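You operate a simulated robot arm through the tools that you are given. There is no shell and no other tool. Be economical: measure what you need, move in short steps, check, and stop when the job is done.

Carry out the task below with a simulated two-armed robot. There is one attempt and no reset: what you move stays moved.

TASK
Wipe up the spill on the top of the front bench with the blue cloth and put it back.

Only the result counts: the job must be done as asked and must still hold three seconds after the hand-in. Knocking over, shifting, dropping, spilling or breaking anything else fails it. Flat cloth is picked up by pressing the open fingertips on it (5 to 10 N) and closing them slowly along it; thin cloth reads only 2 to 8 mm in the jaws.

THE ROBOT
Two 7-joint arms with two-finger grippers on one trunk, on a base that drives. Base frame: it is fixed to the floor where the robot stands at the start and does not move with it; the origin is under the middle of the robot, x ahead of it, y to its left, z up. Units: cm, degrees, N and s.
The left shoulder is at the start at [16.6, 21.6, 98.4], the right one opposite. With the tool pointing down near the work surface each hand reaches from about 44 to 92 cm from the robot's upright axis, wherever it stands, measured 20 degrees to its own side. Payload 3.18 kg a hand.
The tool frame of a hand sits at the grasp point between the pads (the TCP): z along the fingers, y along the line on which they close. The tips reach 3 cm beyond it. The gripper opens to 14.4 cm. The gripper's body begins 10.3 cm behind the TCP.
Orientation is that of the tool frame in the base frame, as a unit quaternion [x, y, z, w]. With the fingers straight down and closing along the base's y, the tool's x points along the base's -x, its y along +y and its z along -z.

THE INTERFACE
- The arms move only by the tool servo_tool. It takes "left_targets", "right_targets" or both (then of equal length, played together; a hand with none holds still); each is text: rows parted by semicolons, each of 7 numbers parted by spaces: the shift along the base's x, y, z in m, then the turn, a rotation vector about the base's x, y, z in degrees, then the gripper command, from -1 (fully open) to 1 (shut), values between in proportion. In form: x y z ax ay az gripper; .... A call has 1 to 8 rows; each row is the pose to reach, as a shift and turn from the pose commanded when the call began. Each row takes 0.2 s and may step no farther than 5 cm and 8.6 degrees from the row before; otherwise, or with a gripper value out of range, the whole call is refused. Where a pose cannot be reached the arm comes as near as it can. A force on the tool above 40 N (or 10 N above the force at the start of the call, whichever is more), or a blocked arm, ends the call early, and 0.2 s more pass. Each finger halts on what it meets, pressing with about 32 N; the grip force reading is that of the motor and also rises with nothing between the fingers. The clock runs only during rows and for 0.2 s after the last one: add rows that repeat a pose to give the fingers time. The reply holds the time, the measured pose of the TCP, the force on the tool along the base axes, the opening and the grip force, in the units named above and with some noise, with the torque about the TCP (base axes, N m) and any sound that the robot's microphone picked up, and new pictures: "show" is both (left out), scene, wrist or none (wrist: the cameras of the hands that moved).
- Cameras (640 x 400 px; columns grow to the right, rows downward): "scene" is now at [29.79, -5.09, 115.74]; the picture's right is [-0.57, -0.82, 0.00], its down [-0.47, 0.33, -0.82] and it looks along [0.67, -0.47, -0.57] (base axes); focal length 214 px, centre (320, 200). "left" rides on the left gripper at [7.6, -1.6, -14.3] in its tool frame; the picture's right is [0.21, 0.98, 0.00], its down [-0.84, 0.18, -0.51] and it looks along [-0.50, 0.11, 0.86] (tool axes); focal length 218 px, centre (320, 200). "right" rides on the right gripper at [7.7, 1.6, -14.3] in its tool frame; the picture's right is [-0.21, 0.98, 0.00], its down [-0.84, -0.18, -0.51] and it looks along [-0.50, -0.11, 0.86] (tool axes); focal length 218 px, centre (320, 200).
- move_column(by): slides the trunk up (or, below 0, down) by that many cm; the arms and the scene camera ride with it, the base frame stays. It gives what a move gives, with no picture.
- base_move(legs): drives the robot by 1 to 6 legs, each [ahead, left, turn to the left] in cm, cm and degrees, along the robot's own axes; the way and the turn of a leg run together, so that a leg with both is an arc; at most 150 cm and 180 degrees a leg. The arms and the cameras ride along, it lands a little off, and it stops where it bumps. It gives what a move gives, and a new picture of the scene camera.
- turn_head(pan, tilt): turns the head with the scene camera to pan (to the left, within 80 degrees either way) and tilt (down, from -29 to 69), counted from straight ahead of the robot. It gives what a move gives, and a new picture of the scene camera.
- measure_at(camera, pixels): for up to 12 pixels [column, row] of the newest picture of that camera ("zoom" is the newest enlarged one), the place [x, y, z] in the base frame of the surface seen there, good to about 0.2 cm. It takes no simulated time.
- enlarge(camera, box): a new picture of the part [left, top, right, bottom] of that camera's present view, enlarged. It takes no simulated time.
- finish_job(): hands the job in; it is judged then, once.

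Keep the steps short. Do not move on a guess: measure, check each grasp and each placing, and mend mistakes. In all there are 80 turns and 260 pictures (those below and enlarged ones count). Leave the grippers open and the arms clear of the work at the hand-in unless told otherwise, and finish with a single line.

The tools are called after "Call:" by a JSON object that holds its "op" and its "data". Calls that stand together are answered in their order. servo_tool: Moves the arms, as the interface text tells. Its arguments: {"type":"object","properties":{"left_targets":{"type":"string"},"right_targets":{"type":"string"},"show":{"type":"string","enum":["both","scene","wrist","none"]}},"required":[]} The other tools are called the same way: move_column (by) slides the trunk up or down; base_move (legs) drives the base; turn_head (pan, tilt) turns the head that bears the scene camera; measure_at (camera, pixels) gives the place of the surface under pixels of a picture; enlarge (camera, box) takes an enlarged picture of a part of a camera's view; finish_job () hands the job in.

At the start:

```text
t: 0.0
left_tool_pos: [49.11, 6.11, 99.92]
left_tcp_rot: [-0.001, 1.0, -0.002, 0.0]
left_force: [0.5, -0.6, 0.0]
left_moment: [-0.04, -0.01, 0.02]
left_opening: 14.39
left_grip_force: 0.1
right_tool_pos: [35.55, -22.15, 108.98]
right_tcp_rot: [-0.001, 1.0, 0.0, -0.002]
right_force: [0.5, -0.2, -0.9]
right_moment: [-0.01, 0.01, 0.03]
right_opening: 14.41
right_grip_force: 0.1
trunk travel left (down, up): [-7.5, 29.4]
robot x, y, heading: [0.06, -0.14, -0.1]
head pan, tilt: [-34.6, 35.0]
```

scene: 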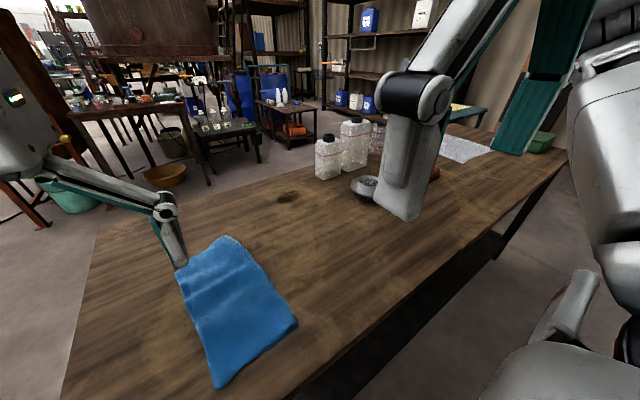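
right: 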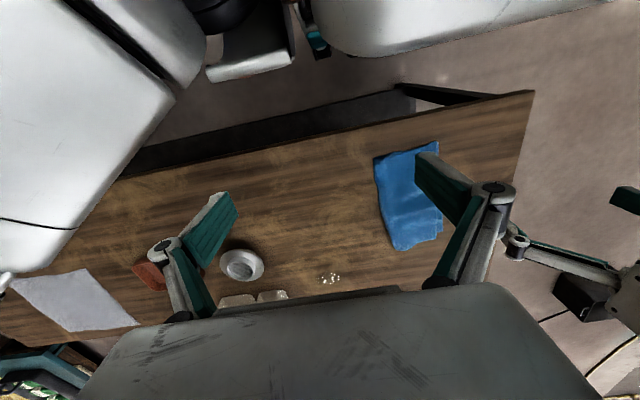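
left: 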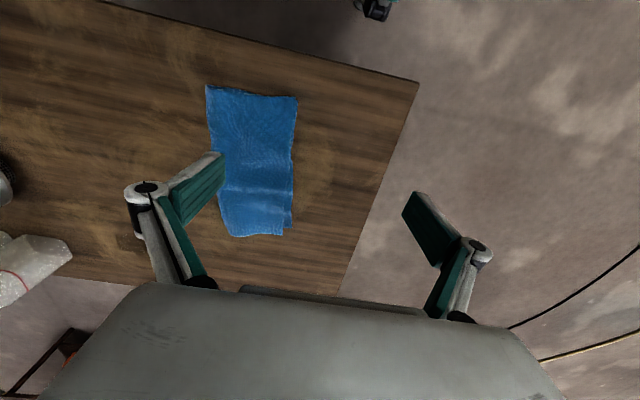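

I see the blue cloth near (235,310) and a dark spot near (288,197), which may be the spill. I'll measure these and enlarge the view.

Call:
{"op": "measure_at", "data": {"camera": "scene", "pixels": [[288, 197], [225, 237], [178, 275], [298, 324], [216, 387], [238, 310], [365, 187], [328, 175], [98, 225], [380, 340], [545, 165], [275, 197]]}}

Call:
{"op": "enlarge", "data": {"camera": "scene", "box": [200, 110, 480, 285]}}

Call:
{"op": "enlarge", "data": {"camera": "right", "box": [220, 130, 460, 300]}}

```text
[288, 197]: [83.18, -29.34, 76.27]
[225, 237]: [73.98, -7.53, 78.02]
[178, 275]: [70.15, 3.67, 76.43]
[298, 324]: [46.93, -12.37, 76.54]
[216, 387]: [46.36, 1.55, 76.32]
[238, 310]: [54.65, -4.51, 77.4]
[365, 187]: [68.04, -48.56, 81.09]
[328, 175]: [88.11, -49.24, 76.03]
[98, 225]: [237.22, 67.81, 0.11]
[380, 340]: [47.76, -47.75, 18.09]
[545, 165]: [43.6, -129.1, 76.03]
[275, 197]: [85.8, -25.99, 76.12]
```

```text
2.29 times, centred on (340, 198) of scene
```

zoom: 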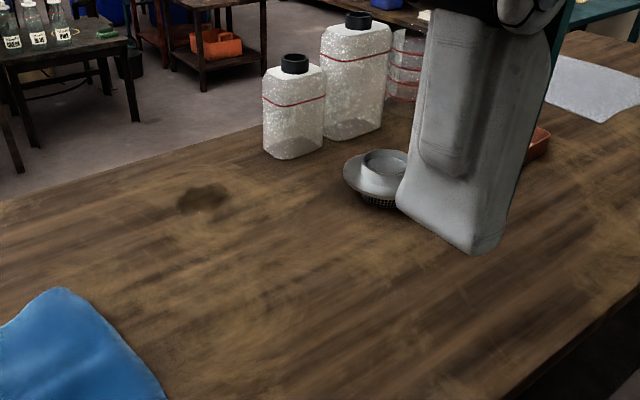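

```text
2.35 times, centred on (340, 215) of right
```

zoom: 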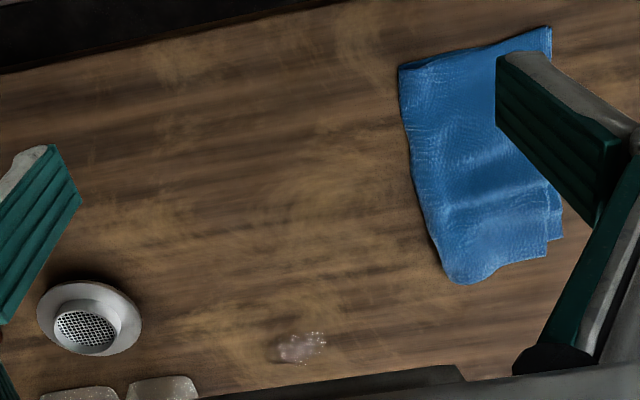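

The dark wet patch sits at about (83,-29). I'll zoom in on it to get its extent and the cloth outline, and check behind the right arm with the left camera.

Call:
{"op": "enlarge", "data": {"camera": "left", "box": [180, 60, 340, 260]}}

Call:
{"op": "measure_at", "data": {"camera": "left", "pixels": [[207, 86], [298, 97], [290, 228], [232, 236], [222, 200], [252, 150], [255, 190], [270, 215], [417, 82], [340, 295], [212, 130], [294, 160]]}}

Call:
{"op": "enlarge", "data": {"camera": "scene", "box": [255, 175, 335, 225]}}

Call:
{"op": "measure_at", "data": {"camera": "zoom", "pixels": [[180, 180], [250, 140], [345, 160], [270, 230], [270, 180], [100, 120], [200, 60]]}}

```text
2.00 times, centred on (260, 160) of left
```

zoom: 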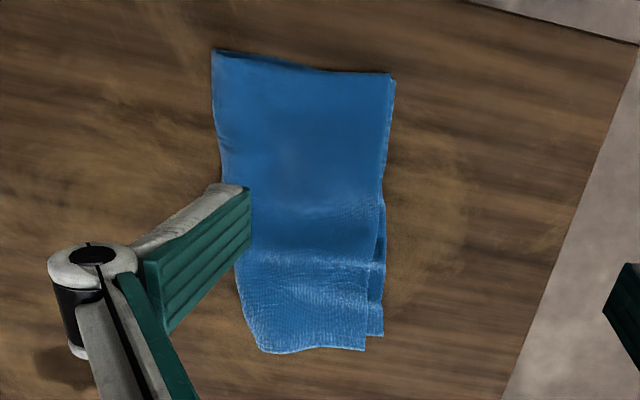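

```text
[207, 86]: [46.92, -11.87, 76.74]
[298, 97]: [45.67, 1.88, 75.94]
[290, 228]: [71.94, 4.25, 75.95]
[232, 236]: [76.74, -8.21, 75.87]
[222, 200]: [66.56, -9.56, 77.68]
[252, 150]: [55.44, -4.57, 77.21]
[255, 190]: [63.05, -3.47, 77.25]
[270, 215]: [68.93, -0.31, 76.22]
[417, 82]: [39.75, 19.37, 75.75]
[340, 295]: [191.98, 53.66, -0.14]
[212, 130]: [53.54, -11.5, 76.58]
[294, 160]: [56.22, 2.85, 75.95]
```

```text
8.00 times, centred on (295, 200) of scene
```

zoom: 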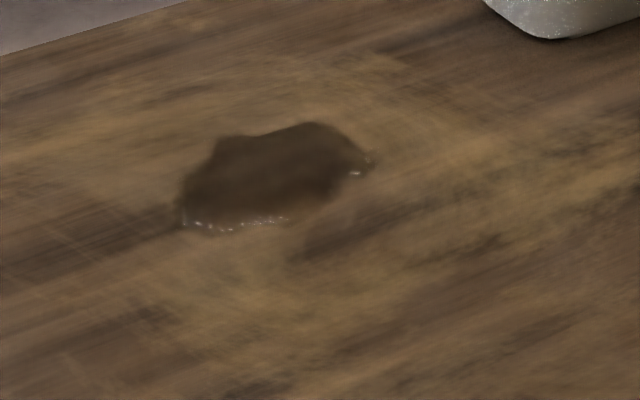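

```text
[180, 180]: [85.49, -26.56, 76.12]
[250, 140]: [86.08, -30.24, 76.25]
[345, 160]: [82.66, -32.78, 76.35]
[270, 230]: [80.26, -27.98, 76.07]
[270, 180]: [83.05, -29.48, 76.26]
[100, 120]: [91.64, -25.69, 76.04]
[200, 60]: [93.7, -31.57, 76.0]
```

The spill covers about x 80–87, y −33 to −26. That is close to the reach limit, so I'll look down at the gap between base and bench.

Call:
{"op": "turn_head", "data": {"pan": 0, "tilt": 69}}

Call:
{"op": "servo_tool", "data": {"left_targets": "0 0.05 0.02 0 0 0 -1; 0 0.1 0.04 0 0 0 -1; 0 0.15 0.05 0 0 0 -1; 0 0.2 0.05 0 0 0 -1; 0 0.24 0.05 0 0 0 -1", "show": "scene"}}

```text
t: 1.0
left_tool_pos: [49.16, 6.12, 99.78]
left_tcp_rot: [0.0, 1.0, -0.002, -0.001]
left_force: [1.2, 0.5, -0.5]
left_moment: [0.01, 0.03, 0.01]
left_opening: 14.39
left_grip_force: 0.0
right_tool_pos: [35.56, -22.1, 109.04]
right_tcp_rot: [0.0, 1.0, 0.001, -0.001]
right_force: [-0.3, -0.4, 0.2]
right_moment: [-0.02, 0.0, -0.01]
right_opening: 14.39
right_grip_force: 0.2
trunk travel left (down, up): [-7.5, 29.4]
robot x, y, heading: [-0.22, 0.46, 0.1]
head pan, tilt: [0.0, 68.8]
```

scene: 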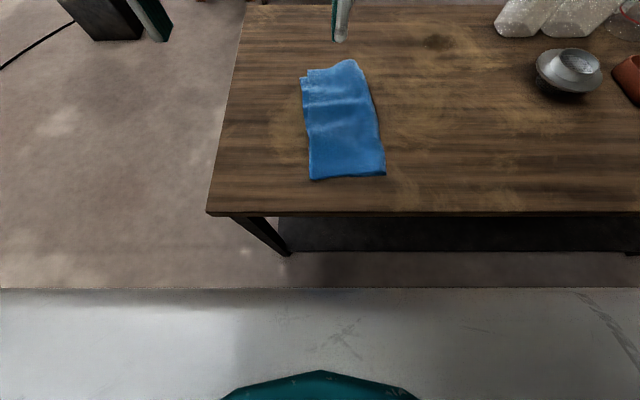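

```text
refused: row 1 steps farther than a row can; nothing moved
```

The view is clear: the base front shows at row ~290 and the bench front edge at row ~213. I'll measure the gap and move the left arm aside in smaller steps.

Call:
{"op": "measure_at", "data": {"camera": "scene", "pixels": [[320, 292], [320, 350], [320, 213], [560, 292], [285, 252], [440, 40], [307, 70], [357, 62], [312, 178], [384, 174], [345, 120], [320, 275]]}}

Call:
{"op": "servo_tool", "data": {"left_targets": "0 0.045 0.01 0 0 0 -1; 0 0.09 0.02 0 0 0 -1; 0 0.135 0.03 0 0 0 -1; 0 0.18 0.04 0 0 0 -1; 0 0.225 0.05 0 0 0 -1", "show": "scene"}}

```text
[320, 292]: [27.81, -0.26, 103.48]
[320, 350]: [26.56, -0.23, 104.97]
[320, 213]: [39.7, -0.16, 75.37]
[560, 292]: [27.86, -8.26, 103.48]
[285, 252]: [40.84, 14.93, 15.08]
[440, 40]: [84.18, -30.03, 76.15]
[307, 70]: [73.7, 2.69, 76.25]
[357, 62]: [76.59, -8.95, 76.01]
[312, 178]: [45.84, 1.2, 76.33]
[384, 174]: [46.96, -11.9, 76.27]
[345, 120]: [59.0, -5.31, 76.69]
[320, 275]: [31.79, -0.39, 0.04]
```

```text
t: 2.2
left_tool_pos: [49.12, 28.77, 104.71]
left_tcp_rot: [0.0, 1.0, -0.001, 0.0]
left_force: [-0.6, -0.5, 0.1]
left_moment: [-0.02, 0.0, 0.04]
left_opening: 14.37
left_grip_force: 0.0
right_tool_pos: [35.61, -22.09, 109.03]
right_tcp_rot: [0.0, 1.0, 0.0, -0.001]
right_force: [0.0, -1.2, 0.4]
right_moment: [-0.01, -0.02, 0.01]
right_opening: 14.4
right_grip_force: 0.1
trunk travel left (down, up): [-7.5, 29.4]
robot x, y, heading: [-0.12, 0.16, -0.1]
head pan, tilt: [0.0, 68.8]
```

scene: 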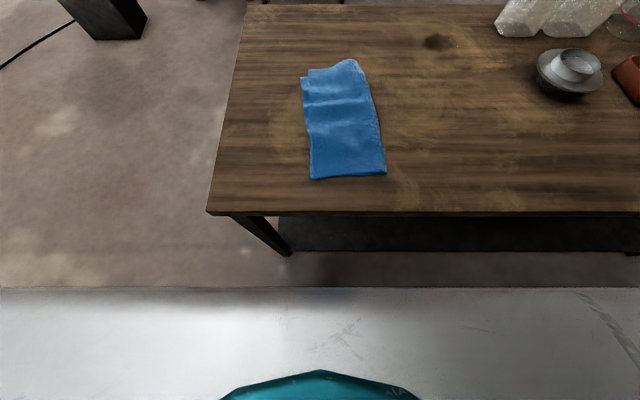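

The gap between base and bench is over 8 cm. I'll edge 4 cm ahead and 5 cm to the right for better reach.

Call:
{"op": "base_move", "data": {"legs": [[4, -5, 0]]}}

```text
t: 3.3
left_tool_pos: [53.07, 23.57, 104.74]
left_tcp_rot: [0.0, 1.0, 0.001, 0.0]
left_force: [0.0, -0.1, 0.1]
left_moment: [0.03, 0.05, 0.0]
left_opening: 14.41
left_grip_force: 0.1
right_tool_pos: [39.55, -27.16, 108.99]
right_tcp_rot: [0.0, 1.0, 0.0, -0.001]
right_force: [-0.1, -0.5, 0.1]
right_moment: [0.06, 0.02, 0.01]
right_opening: 14.42
right_grip_force: 0.0
trunk travel left (down, up): [-7.5, 29.4]
robot x, y, heading: [3.71, -4.98, -0.2]
head pan, tilt: [0.0, 68.8]
```

scene: 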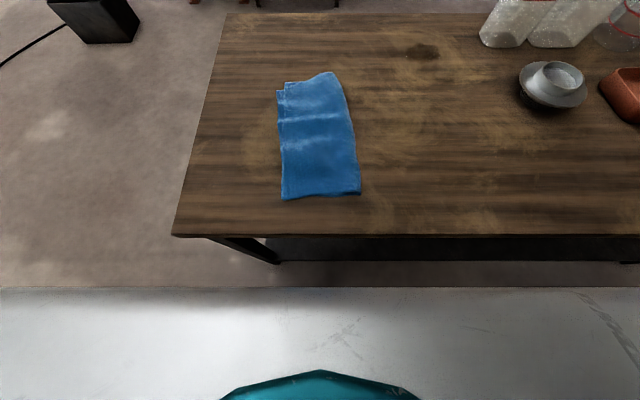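

Next I move the right hand above the cloth's middle, with the fingers about 7 cm apart.

Call:
{"op": "servo_tool", "data": {"right_targets": "0.03 0.03 -0.02 0 0 0 0; 0.06 0.06 -0.04 0 0 0 0; 0.09 0.09 -0.06 0 0 0 0; 0.12 0.12 -0.085 0 0 0 0; 0.15 0.15 -0.11 0 0 0 0; 0.18 0.18 -0.135 0 0 0 0; 0.205 0.205 -0.16 0 0 0 0; 0.225 0.225 -0.185 0 0 0 0"}}

```text
t: 4.2
left_tool_pos: [53.2, 23.58, 104.88]
left_tcp_rot: [-0.001, 1.0, 0.0, -0.001]
left_force: [-0.1, -0.8, -0.4]
left_moment: [0.01, 0.03, 0.01]
left_opening: 14.41
left_grip_force: 0.0
right_tool_pos: [48.7, -17.88, 102.76]
right_tcp_rot: [-0.009, 1.0, 0.005, -0.003]
right_force: [-2.1, -28.0, 7.0]
right_moment: [4.73, 0.2, 2.74]
right_opening: 7.21
right_grip_force: 0.0
trunk travel left (down, up): [-7.5, 29.4]
robot x, y, heading: [4.34, -5.23, 0.0]
head pan, tilt: [0.0, 68.8]
stopped in row 4 (right hand): the force on the tool passed its limit at 60 N (the readings are from after the stop); the commanded pose is now the measured one
```

scene: 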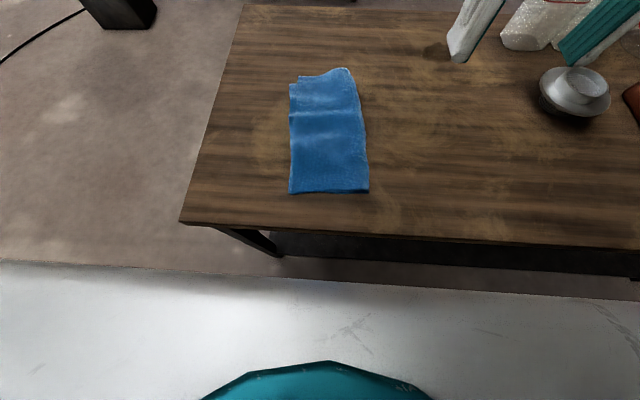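
right: 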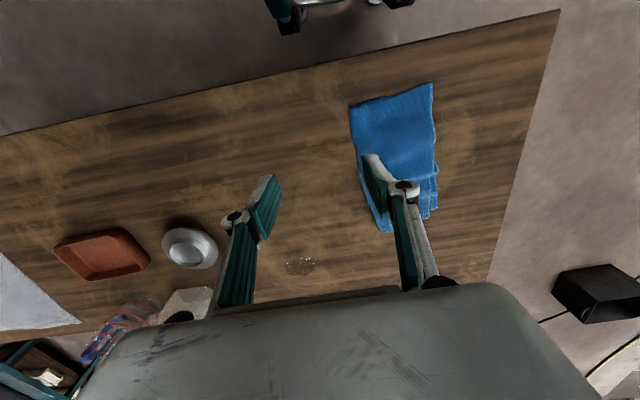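

The right hand met something at about (49,−18,103), pushing it toward −y. I'll back off slightly and look with the head up.

Call:
{"op": "servo_tool", "data": {"right_targets": "-0.01 -0.03 0.01 0 0 0 0; -0.02 -0.06 0.02 0 0 0 0", "show": "none"}}

Call:
{"op": "turn_head", "data": {"pan": 0, "tilt": 10}}

Call:
{"op": "turn_head", "data": {"pan": -40, "tilt": 20}}

Call:
{"op": "turn_head", "data": {"pan": 40, "tilt": 20}}

```text
t: 4.8
left_tool_pos: [53.16, 23.53, 104.84]
left_tcp_rot: [-0.001, 1.0, 0.0, 0.0]
left_force: [-0.3, 0.0, -0.7]
left_moment: [0.0, 0.0, 0.03]
left_opening: 14.4
left_grip_force: 0.1
right_tool_pos: [46.49, -23.9, 104.75]
right_tcp_rot: [-0.007, 1.0, 0.002, -0.002]
right_force: [-0.5, -0.6, 0.7]
right_moment: [0.02, -0.02, -0.01]
right_opening: 7.22
right_grip_force: 0.2
trunk travel left (down, up): [-7.5, 29.4]
robot x, y, heading: [3.85, -4.91, 0.1]
head pan, tilt: [0.0, 68.8]
```

```text
t: 6.1
left_tool_pos: [53.16, 23.65, 104.84]
left_tcp_rot: [-0.001, 1.0, -0.001, 0.001]
left_force: [1.0, 0.2, 0.5]
left_moment: [0.0, 0.01, 0.02]
left_opening: 14.38
left_grip_force: 0.0
right_tool_pos: [46.73, -23.83, 104.68]
right_tcp_rot: [-0.008, 1.0, 0.003, -0.002]
right_force: [0.5, -0.5, -0.6]
right_moment: [0.0, -0.01, 0.02]
right_opening: 7.18
right_grip_force: 0.1
trunk travel left (down, up): [-7.5, 29.4]
robot x, y, heading: [4.08, -4.73, -0.0]
head pan, tilt: [0.0, 10.0]
```

scene: 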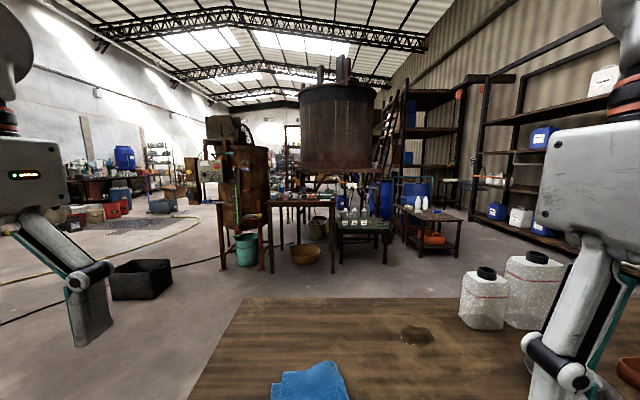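

```text
t: 7.1
left_tool_pos: [53.18, 23.63, 104.78]
left_tcp_rot: [-0.001, 1.0, -0.001, 0.0]
left_force: [-0.6, -0.7, -0.1]
left_moment: [0.02, 0.0, 0.01]
left_opening: 14.4
left_grip_force: 0.1
right_tool_pos: [46.82, -23.82, 104.8]
right_tcp_rot: [-0.008, 1.0, 0.002, -0.003]
right_force: [-0.1, -1.1, 0.0]
right_moment: [0.01, 0.0, -0.03]
right_opening: 7.21
right_grip_force: 0.0
trunk travel left (down, up): [-7.5, 29.4]
robot x, y, heading: [3.73, -4.83, -0.1]
head pan, tilt: [-40.0, 20.0]
```

scene: 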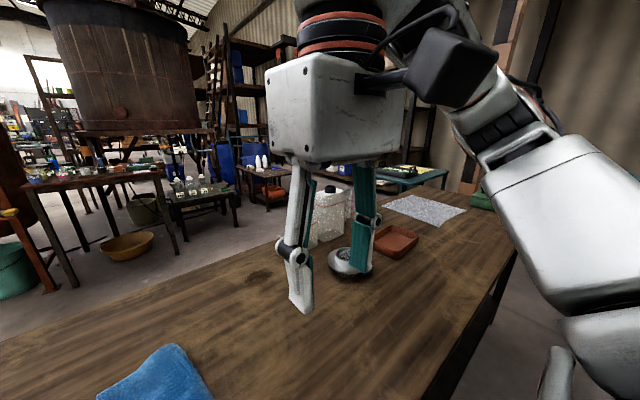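

```text
t: 8.7
left_tool_pos: [53.03, 23.63, 104.84]
left_tcp_rot: [0.0, 1.0, -0.001, 0.001]
left_force: [0.9, 0.2, 0.5]
left_moment: [0.0, -0.01, 0.0]
left_opening: 14.4
left_grip_force: 0.0
right_tool_pos: [46.71, -23.9, 104.83]
right_tcp_rot: [-0.008, 1.0, 0.002, -0.003]
right_force: [-0.1, 0.3, -0.3]
right_moment: [-0.01, -0.01, 0.0]
right_opening: 7.2
right_grip_force: 0.0
trunk travel left (down, up): [-7.5, 29.4]
robot x, y, heading: [3.99, -5.06, 0.0]
head pan, tilt: [40.0, 20.0]
```

scene: 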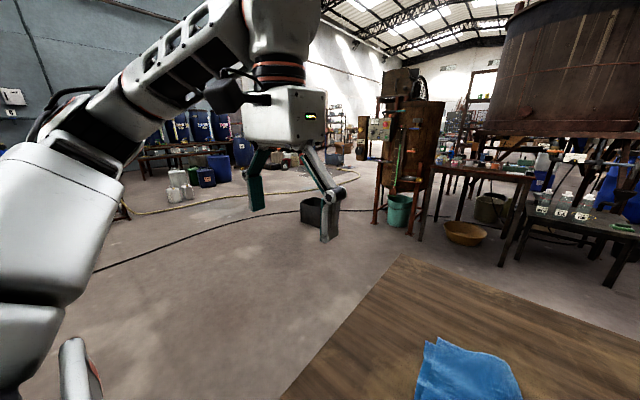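

Nothing else is nearby, so the wrist most likely brushed the robot's own head. I'll go forward and down first, then inward.

Call:
{"op": "servo_tool", "data": {"right_targets": "0.04 0 -0.02 0 0 0 0; 0.08 0 -0.04 0 0 0 0; 0.12 0 -0.065 0 0 0 0; 0.15 0 -0.10 0 0 0 0; 0.165 0.025 -0.13 0 0 0 0; 0.165 0.07 -0.14 0 0 0 0; 0.165 0.115 -0.145 0 0 0 0; 0.165 0.15 -0.15 0 0 0 0", "show": "wrist"}}

Call:
{"op": "turn_head", "data": {"pan": -10, "tilt": 55}}

```text
t: 10.5
left_tool_pos: [53.18, 23.71, 104.82]
left_tcp_rot: [-0.002, 1.0, -0.001, 0.001]
left_force: [0.9, 0.0, -0.5]
left_moment: [-0.01, -0.03, -0.03]
left_opening: 14.4
left_grip_force: 0.0
right_tool_pos: [63.32, -8.84, 89.91]
right_tcp_rot: [-0.007, 1.0, 0.002, -0.003]
right_force: [0.4, -0.3, 0.9]
right_moment: [-0.03, 0.0, -0.02]
right_opening: 7.17
right_grip_force: 0.0
trunk travel left (down, up): [-7.5, 29.4]
robot x, y, heading: [3.93, -4.87, 0.1]
head pan, tilt: [40.0, 20.0]
```

right: 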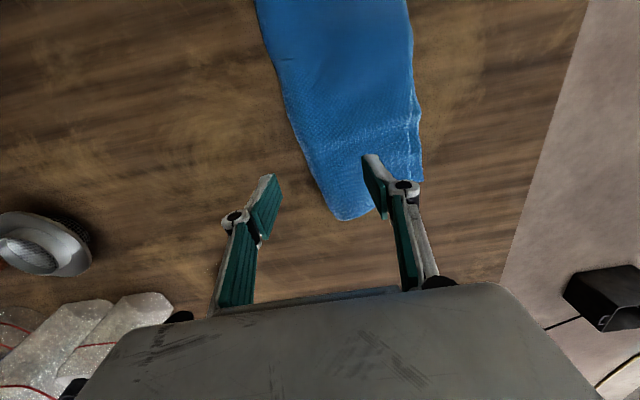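

```text
t: 11.7
left_tool_pos: [53.08, 23.67, 104.88]
left_tcp_rot: [-0.001, 1.0, -0.001, -0.001]
left_force: [-0.1, -0.2, 0.3]
left_moment: [0.02, 0.02, 0.01]
left_opening: 14.41
left_grip_force: 0.2
right_tool_pos: [63.36, -8.92, 89.82]
right_tcp_rot: [-0.008, 1.0, 0.002, -0.004]
right_force: [1.1, -0.1, 0.2]
right_moment: [0.0, -0.01, -0.04]
right_opening: 7.19
right_grip_force: 0.0
trunk travel left (down, up): [-7.5, 29.4]
robot x, y, heading: [4.37, -4.81, 0.2]
head pan, tilt: [-10.0, 55.0]
```

scene: 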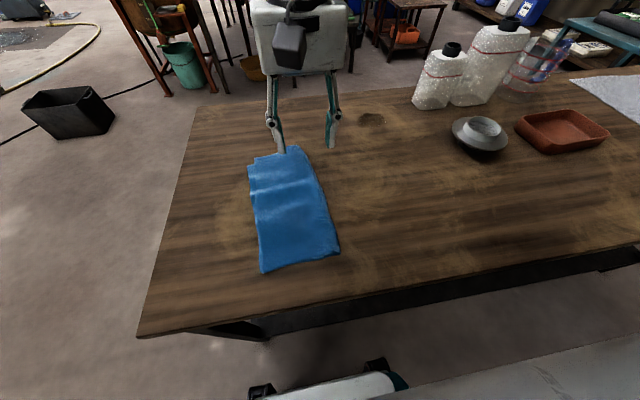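

The hand is at (63.3,−8.9,89.8). I'll shift it over the cloth middle at (61,−4.5) and lower it to just above the cloth.

Call:
{"op": "servo_tool", "data": {"right_targets": "-0.01 0.022 -0.02 0 0 0 0; -0.023 0.043 -0.04 0 0 0 0; -0.023 0.043 -0.075 0 0 0 0"}}

Call:
{"op": "measure_at", "data": {"camera": "scene", "pixels": [[292, 150], [250, 168], [262, 272], [338, 252], [318, 185], [252, 200]]}}

```text
t: 12.4
left_tool_pos: [53.28, 23.47, 104.77]
left_tcp_rot: [0.0, 1.0, -0.001, -0.001]
left_force: [-0.1, -0.4, 0.1]
left_moment: [-0.02, 0.03, 0.0]
left_opening: 14.43
left_grip_force: 0.0
right_tool_pos: [61.05, -4.63, 82.15]
right_tcp_rot: [-0.008, 1.0, 0.002, -0.004]
right_force: [0.2, -0.7, -0.5]
right_moment: [-0.01, 0.01, 0.03]
right_opening: 7.18
right_grip_force: 0.0
trunk travel left (down, up): [-7.5, 29.4]
robot x, y, heading: [3.97, -5.02, 0.2]
head pan, tilt: [-10.0, 55.0]
```

scene: 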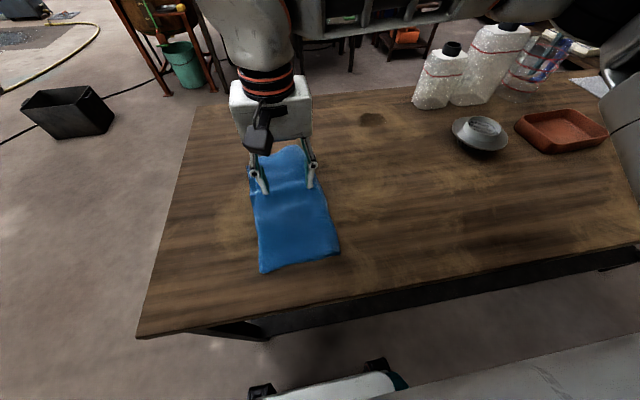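
right: 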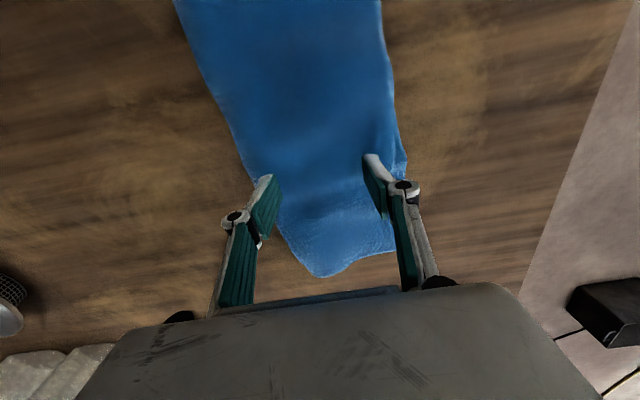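

```text
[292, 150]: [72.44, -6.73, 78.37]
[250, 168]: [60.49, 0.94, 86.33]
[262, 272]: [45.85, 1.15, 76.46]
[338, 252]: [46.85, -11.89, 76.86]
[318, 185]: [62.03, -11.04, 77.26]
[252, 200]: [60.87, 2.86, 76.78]
```

The fingers straddle the cloth's middle, with tips at z≈79 and the cloth top at ≈77. I'll lower slowly and watch the force.

Call:
{"op": "servo_tool", "data": {"right_targets": "0 0 -0.01 0 0 0 0; 0 0 -0.018 0 0 0 0; 0 0 -0.022 0 0 0 0; 0 0 -0.022 0 0 0 0", "show": "none"}}

```text
t: 13.4
left_tool_pos: [53.1, 23.7, 104.83]
left_tcp_rot: [-0.001, 1.0, -0.001, 0.0]
left_force: [-0.7, -0.8, 0.4]
left_moment: [-0.01, 0.02, -0.01]
left_opening: 14.44
left_grip_force: 0.1
right_tool_pos: [60.94, -4.56, 80.01]
right_tcp_rot: [-0.007, 1.0, 0.003, -0.002]
right_force: [0.0, 0.3, 0.2]
right_moment: [0.02, -0.02, 0.01]
right_opening: 7.2
right_grip_force: 0.2
trunk travel left (down, up): [-7.5, 29.4]
robot x, y, heading: [3.84, -5.0, -0.1]
head pan, tilt: [-10.0, 55.0]
```

No contact yet. Continuing down.

Call:
{"op": "servo_tool", "data": {"right_targets": "0 0 -0.003 0 0 0 0; 0 0 -0.006 0 0 0 0; 0 0 -0.006 0 0 0 0", "show": "none"}}

```text
t: 14.2
left_tool_pos: [53.04, 23.65, 104.92]
left_tcp_rot: [-0.001, 1.0, -0.001, 0.0]
left_force: [0.5, -0.6, 0.2]
left_moment: [-0.02, -0.04, -0.01]
left_opening: 14.39
left_grip_force: 0.2
right_tool_pos: [60.82, -4.54, 79.42]
right_tcp_rot: [-0.008, 1.0, 0.003, -0.003]
right_force: [0.1, 0.8, -0.6]
right_moment: [0.01, -0.01, -0.02]
right_opening: 7.19
right_grip_force: 0.1
trunk travel left (down, up): [-7.5, 29.4]
robot x, y, heading: [3.95, -4.94, 0.2]
head pan, tilt: [-10.0, 55.0]
```

Call:
{"op": "servo_tool", "data": {"right_targets": "0 0 -0.002 0 0 0 0; 0 0 -0.004 0 0 0 0; 0 0 -0.004 0 0 0 0", "show": "none"}}

```text
t: 15.1
left_tool_pos: [53.18, 23.78, 104.88]
left_tcp_rot: [-0.001, 1.0, 0.0, -0.001]
left_force: [0.4, 0.5, -0.2]
left_moment: [-0.01, -0.02, 0.0]
left_opening: 14.41
left_grip_force: 0.1
right_tool_pos: [60.88, -4.61, 79.1]
right_tcp_rot: [-0.008, 1.0, 0.002, -0.003]
right_force: [-0.1, -0.7, 0.4]
right_moment: [0.01, -0.01, 0.02]
right_opening: 7.2
right_grip_force: 0.0
trunk travel left (down, up): [-7.5, 29.4]
robot x, y, heading: [4.14, -5.37, -0.2]
head pan, tilt: [-10.0, 55.0]
```

Call:
{"op": "servo_tool", "data": {"right_targets": "0 0 -0.002 0 0 0 0; 0 0 -0.004 0 0 0 0; 0 0 -0.004 0 0 0 0", "show": "none"}}

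```text
t: 15.8
left_tool_pos: [53.02, 23.7, 104.94]
left_tcp_rot: [-0.001, 1.0, -0.001, 0.001]
left_force: [0.5, -0.1, 0.4]
left_moment: [-0.03, 0.01, -0.01]
left_opening: 14.42
left_grip_force: 0.1
right_tool_pos: [60.91, -4.51, 78.99]
right_tcp_rot: [-0.008, 1.0, 0.005, -0.001]
right_force: [0.7, 1.0, 21.2]
right_moment: [0.24, 0.03, -0.03]
right_opening: 7.24
right_grip_force: 9.1
trunk travel left (down, up): [-7.5, 29.4]
robot x, y, heading: [4.17, -5.11, 0.1]
head pan, tilt: [-10.0, 55.0]
```

Contact gives 21 N. I'll ease up to about 8 N and close slowly.

Call:
{"op": "servo_tool", "data": {"right_targets": "0 0 0.0018 0 0 0 0; 0 0 0.0018 0 0 0 0.05; 0 0 0.0018 0 0 0 0.1; 0 0 0.0018 0 0 0 0.15; 0 0 0.0018 0 0 0 0.2; 0 0 0.0018 0 0 0 0.25; 0 0 0.0018 0 0 0 0.3; 0 0 0.0018 0 0 0 0.35"}}

```text
t: 17.6
left_tool_pos: [53.13, 23.67, 104.73]
left_tcp_rot: [-0.001, 1.0, -0.001, 0.0]
left_force: [-0.7, -0.1, 0.3]
left_moment: [-0.05, 0.04, -0.03]
left_opening: 14.4
left_grip_force: 0.1
right_tool_pos: [60.79, -4.61, 78.84]
right_tcp_rot: [-0.008, 1.0, 0.003, -0.002]
right_force: [0.4, 0.8, 8.5]
right_moment: [-0.02, 0.0, 0.03]
right_opening: 4.88
right_grip_force: 0.1
trunk travel left (down, up): [-7.5, 29.4]
robot x, y, heading: [3.64, -4.94, -0.1]
head pan, tilt: [-10.0, 55.0]
```

scene: 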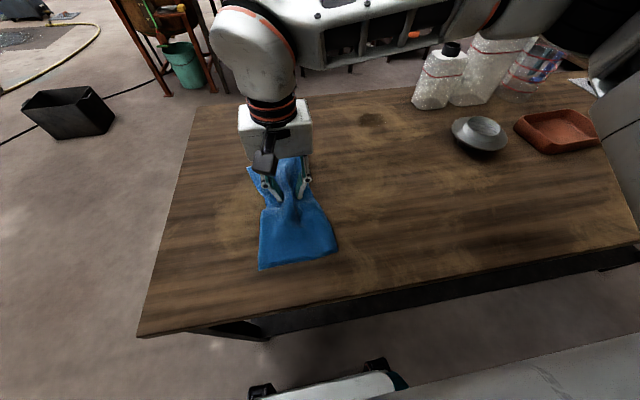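
right: 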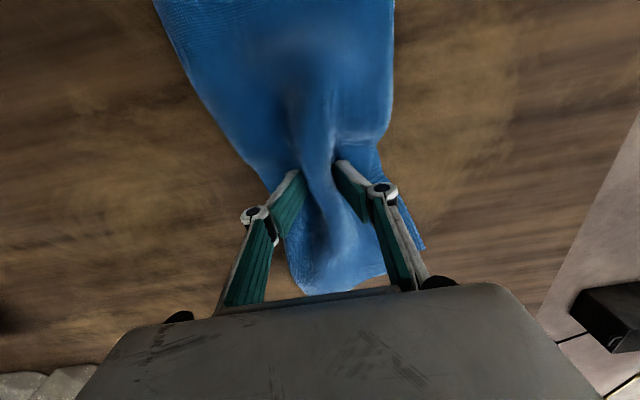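

The cloth is bunching up between the pads at 8.5 N. I keep closing.

Call:
{"op": "servo_tool", "data": {"right_targets": "0 0 0 0 0 0 0.42; 0 0 0 0 0 0 0.49; 0 0 0 0 0 0 0.56; 0 0 0 0 0 0 0.63; 0 0 0 0 0 0 0.7; 0 0 0 0 0 0 0.77; 0 0 0 0 0 0 0.84; 0 0 0 0 0 0 0.91", "show": "none"}}

Call:
{"op": "servo_tool", "data": {"right_targets": "0 0 0 0 0 0 0.97; 0 0 0 0 0 0 1; 0 0 0 0 0 0 1; 0 0 0 0 0 0 1"}}

```text
t: 19.4
left_tool_pos: [53.05, 23.56, 104.91]
left_tcp_rot: [0.0, 1.0, -0.001, 0.0]
left_force: [0.6, -0.1, -0.1]
left_moment: [-0.02, 0.02, 0.03]
left_opening: 14.4
left_grip_force: 0.0
right_tool_pos: [60.76, -4.57, 78.95]
right_tcp_rot: [-0.007, 1.0, 0.002, -0.001]
right_force: [-0.2, -1.5, 15.4]
right_moment: [-0.04, -0.06, -0.01]
right_opening: 0.71
right_grip_force: 0.8
trunk travel left (down, up): [-7.5, 29.4]
robot x, y, heading: [4.3, -4.95, -0.2]
head pan, tilt: [-10.0, 55.0]
```

```text
t: 20.4
left_tool_pos: [53.0, 23.68, 104.96]
left_tcp_rot: [-0.001, 1.0, -0.001, 0.001]
left_force: [0.8, -0.5, -0.5]
left_moment: [-0.01, 0.03, 0.01]
left_opening: 14.38
left_grip_force: 0.1
right_tool_pos: [60.87, -4.53, 79.11]
right_tcp_rot: [-0.007, 1.0, 0.004, -0.001]
right_force: [-0.8, -2.0, 9.3]
right_moment: [-0.54, -0.03, 0.02]
right_opening: 0.7
right_grip_force: 43.8
trunk travel left (down, up): [-7.5, 29.4]
robot x, y, heading: [4.03, -5.49, 0.1]
head pan, tilt: [-10.0, 55.0]
```

scene: 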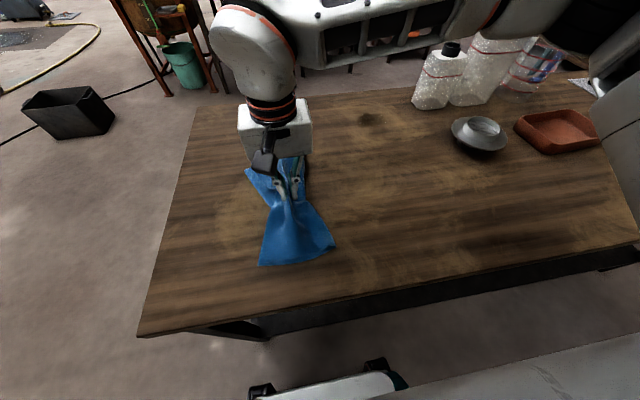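
right: 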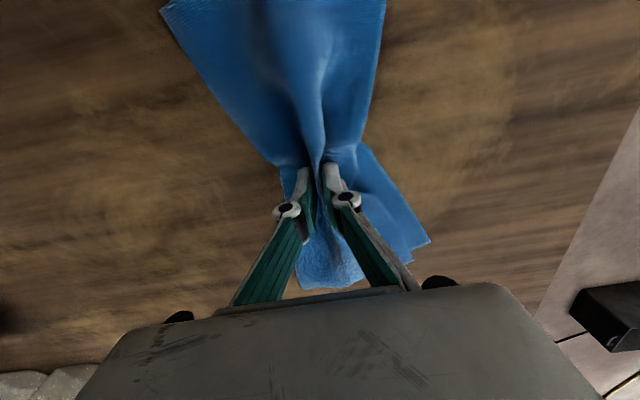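

The jaws read 7 mm at 44 N, so the cloth is held. I'll lift slowly by 8 cm to check.

Call:
{"op": "servo_tool", "data": {"right_targets": "0 0 0.01 0 0 0 1; 0 0 0.025 0 0 0 1; 0 0 0.045 0 0 0 1; 0 0 0.065 0 0 0 1; 0 0 0.09 0 0 0 1; 0 0 0.09 0 0 0 1"}}

```text
t: 21.9
left_tool_pos: [53.13, 23.48, 104.88]
left_tcp_rot: [-0.001, 1.0, -0.001, -0.001]
left_force: [0.0, -0.1, 0.4]
left_moment: [0.0, 0.0, 0.01]
left_opening: 14.42
left_grip_force: 0.0
right_tool_pos: [60.81, -4.58, 87.9]
right_tcp_rot: [-0.008, 1.0, 0.002, -0.004]
right_force: [-0.3, 1.1, -0.9]
right_moment: [0.1, 0.01, -0.03]
right_opening: 0.7
right_grip_force: 31.7
trunk travel left (down, up): [-7.5, 29.4]
robot x, y, heading: [4.1, -5.13, 0.1]
head pan, tilt: [-10.0, 55.0]
```

scene: 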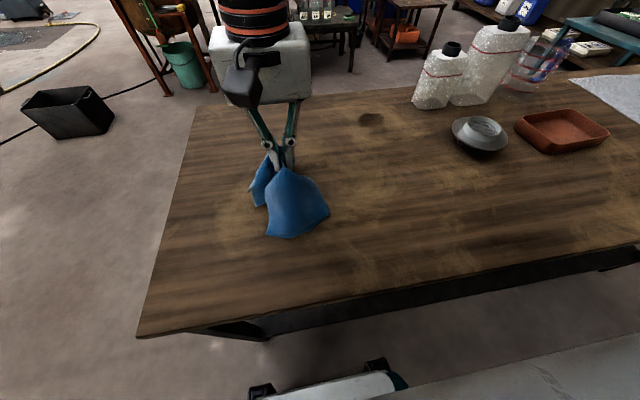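
right: 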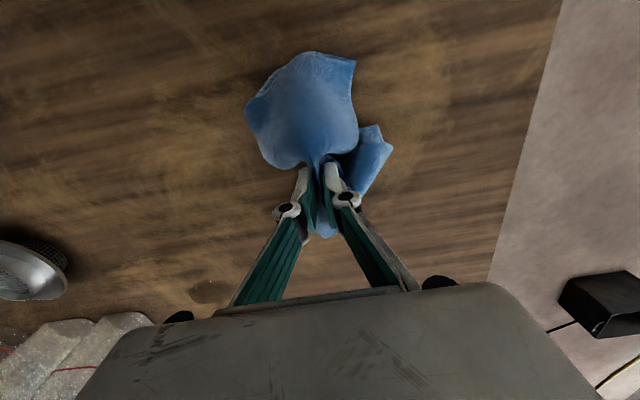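

The grip holds. Before moving I measure how close the bottles and dish stand to the spill.

Call:
{"op": "measure_at", "data": {"camera": "scene", "pixels": [[416, 100], [428, 108], [430, 60], [452, 45], [455, 130], [480, 150], [371, 120], [360, 118], [384, 121], [372, 113], [371, 126], [415, 78]]}}

Call:
{"op": "enlarge", "data": {"camera": "scene", "box": [340, 30, 520, 150]}}

```text
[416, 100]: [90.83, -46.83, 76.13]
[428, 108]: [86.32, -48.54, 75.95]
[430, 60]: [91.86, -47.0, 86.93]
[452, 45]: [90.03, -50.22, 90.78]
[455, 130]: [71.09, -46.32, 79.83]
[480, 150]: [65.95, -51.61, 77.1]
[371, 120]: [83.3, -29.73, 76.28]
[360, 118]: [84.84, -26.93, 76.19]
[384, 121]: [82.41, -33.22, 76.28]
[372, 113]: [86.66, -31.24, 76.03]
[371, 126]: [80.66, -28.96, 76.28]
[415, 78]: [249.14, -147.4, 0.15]
```

```text
3.33 times, centred on (430, 90) of scene
```

zoom: 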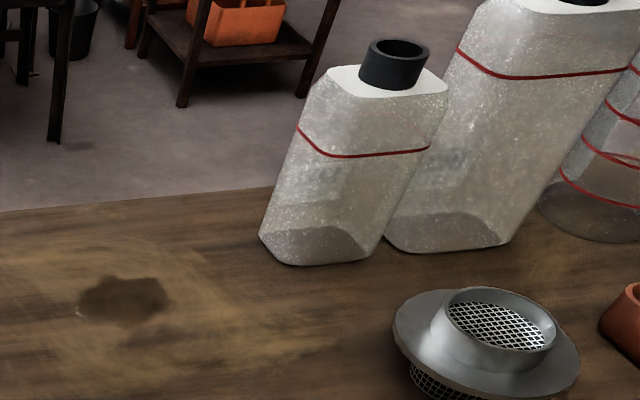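

The bottles start at y≈−46.5 and the dish at about −44, so there is clearance. I'll carry the cloth up and across to above the spill at (83,−29.5).

Call:
{"op": "servo_tool", "data": {"right_targets": "0 0 0.05 0 0 0 1; 0.032 -0.0355 0.05 0 0 0 1; 0.064 -0.071 0.05 0 0 0 1; 0.096 -0.1065 0.05 0 0 0 1; 0.128 -0.142 0.05 0 0 0 1; 0.16 -0.1775 0.05 0 0 0 1; 0.192 -0.213 0.05 0 0 0 1; 0.222 -0.249 0.05 0 0 0 1"}}

```text
t: 23.6
left_tool_pos: [53.17, 23.58, 104.82]
left_tcp_rot: [-0.001, 1.0, -0.001, 0.0]
left_force: [0.1, -1.2, -0.3]
left_moment: [0.01, 0.05, 0.0]
left_opening: 14.39
left_grip_force: 0.1
right_tool_pos: [76.97, -22.38, 92.78]
right_tcp_rot: [-0.006, 1.0, 0.004, -0.002]
right_force: [-0.3, 0.1, 0.9]
right_moment: [0.03, -0.01, -0.02]
right_opening: 0.45
right_grip_force: 28.6
right hand out of reach, approached as far as the arm can: row 7, 8
trunk travel left (down, up): [-7.5, 29.4]
robot x, y, heading: [4.36, -4.76, 0.1]
head pan, tilt: [-10.0, 55.0]
```

scene: 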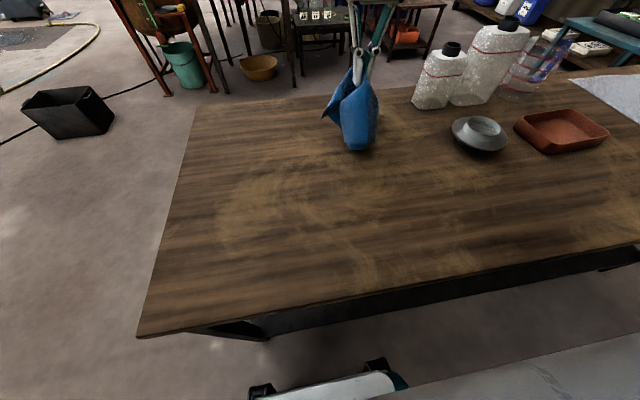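
right: 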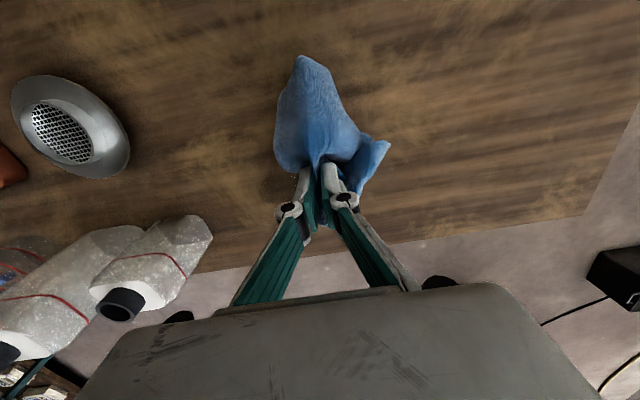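

The hand stopped at (77,−22.4,92.8) because reach is short at that height. Reach grows lower down, so I descend in small steps.

Call:
{"op": "servo_tool", "data": {"right_targets": "0 0 -0.025 0 0 0 1; 0 0 -0.05 0 0 0 1; 0 0 -0.075 0 0 0 1"}}

```text
t: 24.4
left_tool_pos: [53.28, 23.58, 104.77]
left_tcp_rot: [-0.002, 1.0, -0.001, 0.0]
left_force: [0.0, -0.5, -0.2]
left_moment: [0.0, 0.01, 0.0]
left_opening: 14.38
left_grip_force: 0.0
right_tool_pos: [76.76, -22.22, 85.39]
right_tcp_rot: [-0.007, 1.0, 0.003, -0.003]
right_force: [0.6, -0.1, -1.5]
right_moment: [-0.01, 0.03, -0.02]
right_opening: 0.72
right_grip_force: 42.5
trunk travel left (down, up): [-7.5, 29.4]
robot x, y, heading: [4.09, -4.77, 0.2]
head pan, tilt: [-10.0, 55.0]
```

scene: 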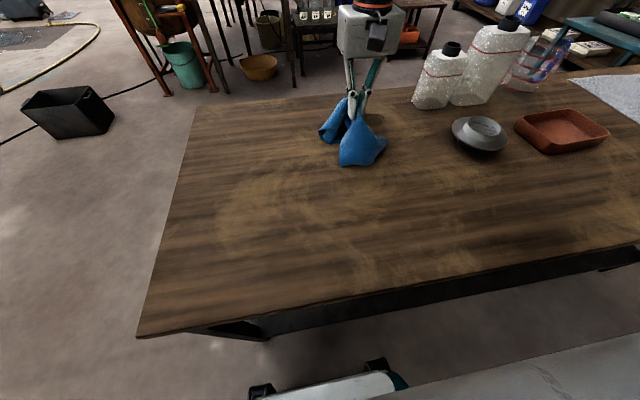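
right: 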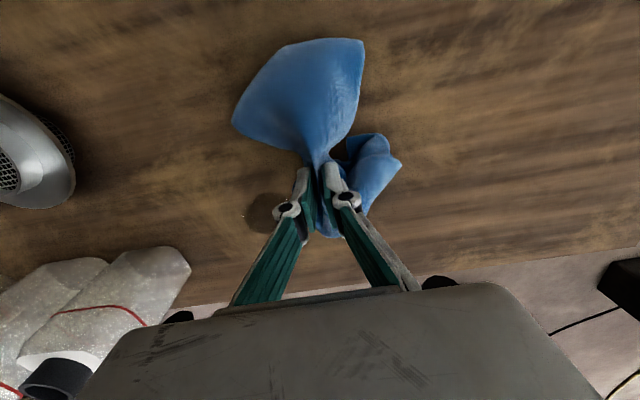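

At z 85 the spill shows at (265,213) in the wrist view, just beyond the cloth. Now I move toward the spill while lowering a little.

Call:
{"op": "servo_tool", "data": {"right_targets": "0.02 -0.025 -0.005 0 0 0 1; 0.042 -0.05 -0.01 0 0 0 1; 0.062 -0.073 -0.015 0 0 0 1; 0.062 -0.073 -0.025 0 0 0 1"}}

```text
t: 25.4
left_tool_pos: [53.09, 23.61, 104.77]
left_tcp_rot: [-0.001, 1.0, -0.001, 0.0]
left_force: [-0.3, -0.2, 0.4]
left_moment: [0.0, -0.03, -0.02]
left_opening: 14.38
left_grip_force: 0.0
right_tool_pos: [79.44, -25.5, 84.83]
right_tcp_rot: [-0.007, 1.0, 0.003, -0.002]
right_force: [0.1, 0.7, 0.8]
right_moment: [0.03, 0.01, -0.01]
right_opening: 0.41
right_grip_force: 28.9
right hand out of reach, approached as far as the arm can: row 2, 3, 4
trunk travel left (down, up): [-7.5, 29.4]
robot x, y, heading: [4.23, -5.23, 0.0]
head pan, tilt: [-10.0, 55.0]
```

scene: 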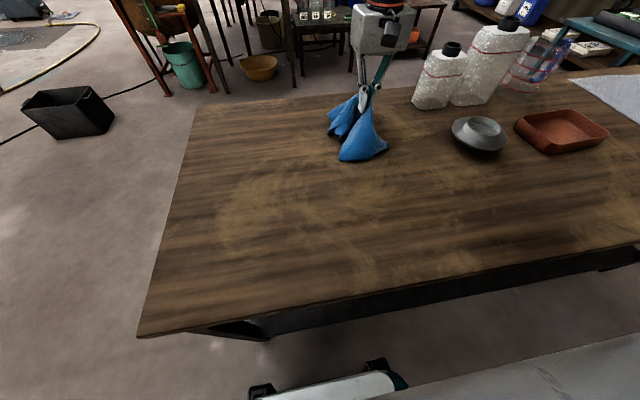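
right: 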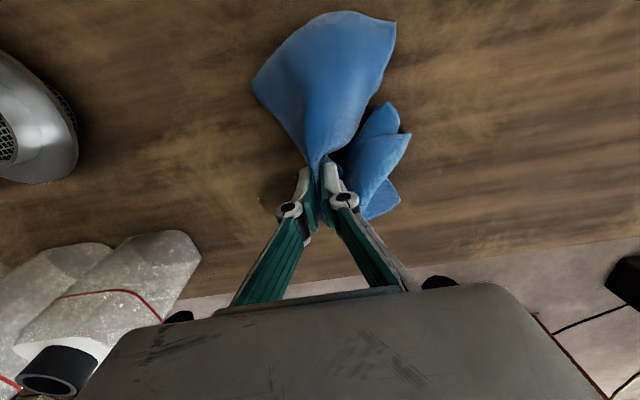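

Reach ends at (79.4,−25.5) because the wrist sits well above the shoulder. Raising the trunk should extend the reach at table height.

Call:
{"op": "move_column", "data": {"by": 14}}

Call:
{"op": "servo_tool", "data": {"right_targets": "0 0 -0.03 0 0 0 1; 0 0 -0.06 0 0 0 1; 0 0 -0.09 0 0 0 1; 0 0 -0.12 0 0 0 1; 0 0 -0.14 0 0 0 1", "show": "none"}}

```text
t: 27.1
left_tool_pos: [48.39, 23.64, 125.21]
left_tcp_rot: [-0.001, 0.997, -0.001, 0.083]
left_force: [0.8, -0.3, -0.2]
left_moment: [0.0, 0.03, -0.01]
left_opening: 14.42
left_grip_force: 0.1
right_tool_pos: [71.44, -25.58, 126.08]
right_tcp_rot: [-0.008, 0.977, 0.0, 0.215]
right_force: [0.5, 2.5, 0.9]
right_moment: [0.08, -0.03, 0.0]
right_opening: 0.39
right_grip_force: 28.0
trunk travel left (down, up): [-21.5, 15.4]
robot x, y, heading: [4.01, -5.02, 0.2]
head pan, tilt: [-10.0, 55.0]
```

```text
t: 28.3
left_tool_pos: [48.35, 23.55, 125.32]
left_tcp_rot: [-0.001, 0.996, 0.0, 0.084]
left_force: [0.1, -0.3, 0.7]
left_moment: [-0.01, -0.01, 0.03]
left_opening: 14.41
left_grip_force: 0.0
right_tool_pos: [71.29, -25.64, 112.16]
right_tcp_rot: [-0.008, 0.976, 0.002, 0.215]
right_force: [1.1, 1.6, -0.7]
right_moment: [-0.16, 0.0, -0.04]
right_opening: 0.74
right_grip_force: 36.3
trunk travel left (down, up): [-21.5, 15.4]
robot x, y, heading: [4.08, -5.02, 0.2]
head pan, tilt: [-10.0, 55.0]
```

The trunk move also tilted the hand about 25° and raised it well beyond 14 cm. I'll look before going on.

Call:
{"op": "turn_head", "data": {"pan": -15, "tilt": 40}}

Call:
{"op": "enlarge", "data": {"camera": "right", "box": [0, 0, 640, 400]}}

```text
t: 29.1
left_tool_pos: [48.17, 23.77, 125.42]
left_tcp_rot: [-0.002, 0.996, -0.001, 0.084]
left_force: [0.7, 0.1, -0.4]
left_moment: [-0.02, 0.0, 0.0]
left_opening: 14.37
left_grip_force: 0.0
right_tool_pos: [71.24, -25.5, 112.25]
right_tcp_rot: [-0.008, 0.976, 0.001, 0.217]
right_force: [0.3, -5.2, 2.6]
right_moment: [0.54, -0.05, 0.31]
right_opening: 0.17
right_grip_force: 27.1
trunk travel left (down, up): [-21.5, 15.4]
robot x, y, heading: [4.51, -4.86, 0.1]
head pan, tilt: [-15.0, 40.0]
```

scene: 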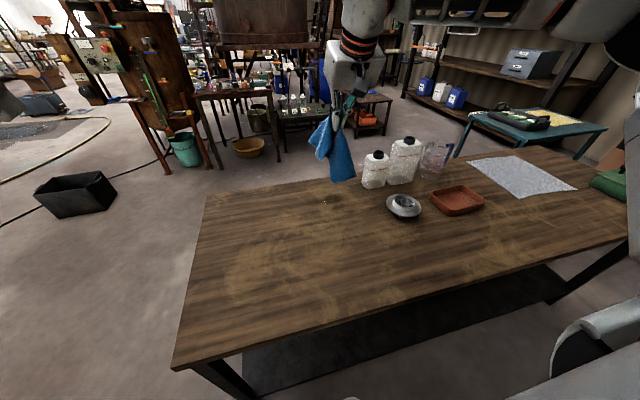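

```text
1.00 times, centred on (320, 200) of right (not enlarged: the box is as wide or as high as the picture)
```

zoom: 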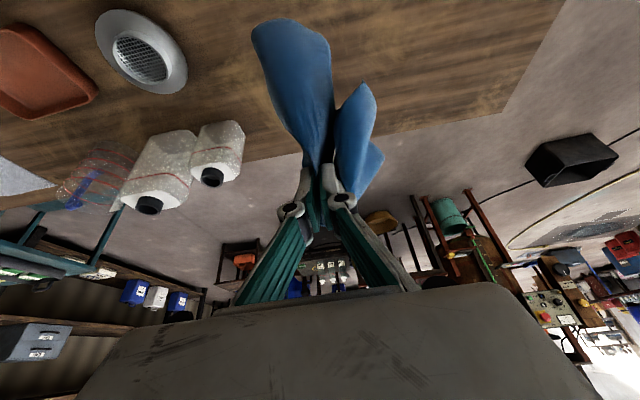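

The trunk leans as it rises, and the cloth is still held. I'll turn the tool back to vertical (+25° about y) while lowering.

Call:
{"op": "servo_tool", "data": {"right_targets": "0 0 -0.02 0 8 0 1; 0 0 -0.05 0 16 0 1; 0 0 -0.08 0 24 0 1; 0 0 -0.12 0 24.8 0 1; 0 0 -0.16 0 24.8 0 1; 0 0 -0.20 0 24.8 0 1; 0 0 -0.22 0 24.8 0 1; 0 0 -0.22 0 24.8 0 1"}}

```text
t: 30.9
left_tool_pos: [48.26, 23.57, 125.29]
left_tcp_rot: [-0.001, 0.997, -0.001, 0.084]
left_force: [0.6, 0.1, 0.2]
left_moment: [0.01, 0.0, 0.0]
left_opening: 14.41
left_grip_force: 0.2
right_tool_pos: [71.31, -25.64, 90.22]
right_tcp_rot: [-0.007, 1.0, 0.002, 0.002]
right_force: [1.5, -0.7, 1.9]
right_moment: [-0.1, 0.05, 0.0]
right_opening: 0.52
right_grip_force: 42.6
right hand out of reach, approached as far as the arm can: row 3
trunk travel left (down, up): [-21.5, 15.4]
robot x, y, heading: [4.1, -5.14, 0.2]
head pan, tilt: [-15.0, 40.0]
```

scene: 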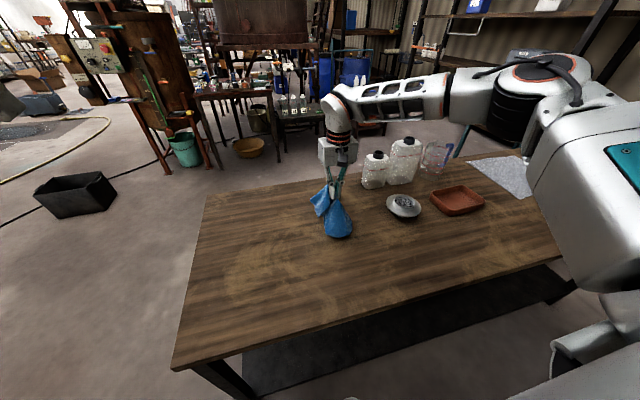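
right: 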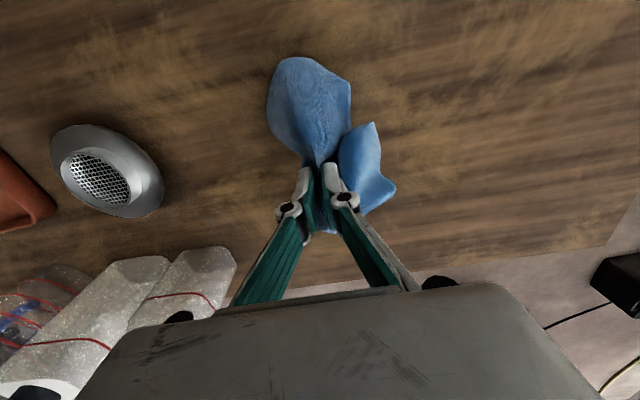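

The tool is vertical again at (71.3,−25.6,90.2). Lowering and moving out toward the spill.

Call:
{"op": "servo_tool", "data": {"right_targets": "0.02 -0.01 -0.03 0 0 0 1; 0.05 -0.02 -0.055 0 0 0 1; 0.085 -0.03 -0.065 0 0 0 1; 0.115 -0.04 -0.075 0 0 0 1; 0.115 -0.04 -0.085 0 0 0 1"}}

```text
t: 32.1
left_tool_pos: [48.24, 23.66, 125.41]
left_tcp_rot: [-0.002, 0.996, 0.0, 0.084]
left_force: [-0.2, -1.2, 0.0]
left_moment: [0.02, 0.02, -0.02]
left_opening: 14.4
left_grip_force: 0.0
right_tool_pos: [74.77, -27.24, 85.93]
right_tcp_rot: [-0.008, 1.0, 0.003, 0.002]
right_force: [-0.9, 1.9, 2.5]
right_moment: [0.13, 0.02, 0.04]
right_opening: 0.27
right_grip_force: 32.3
right hand out of reach, approached as far as the arm can: row 2, 3, 4, 5
trunk travel left (down, up): [-21.5, 15.4]
robot x, y, heading: [4.21, -5.09, 0.2]
head pan, tilt: [-15.0, 40.0]
```

scene: 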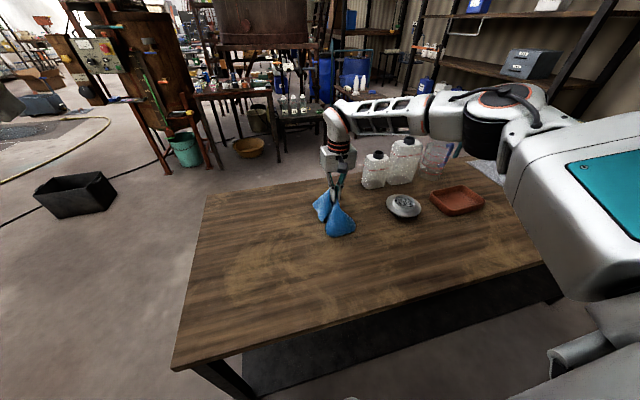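
right: 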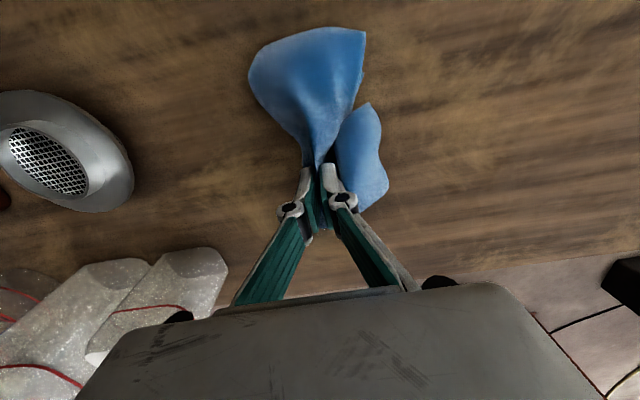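

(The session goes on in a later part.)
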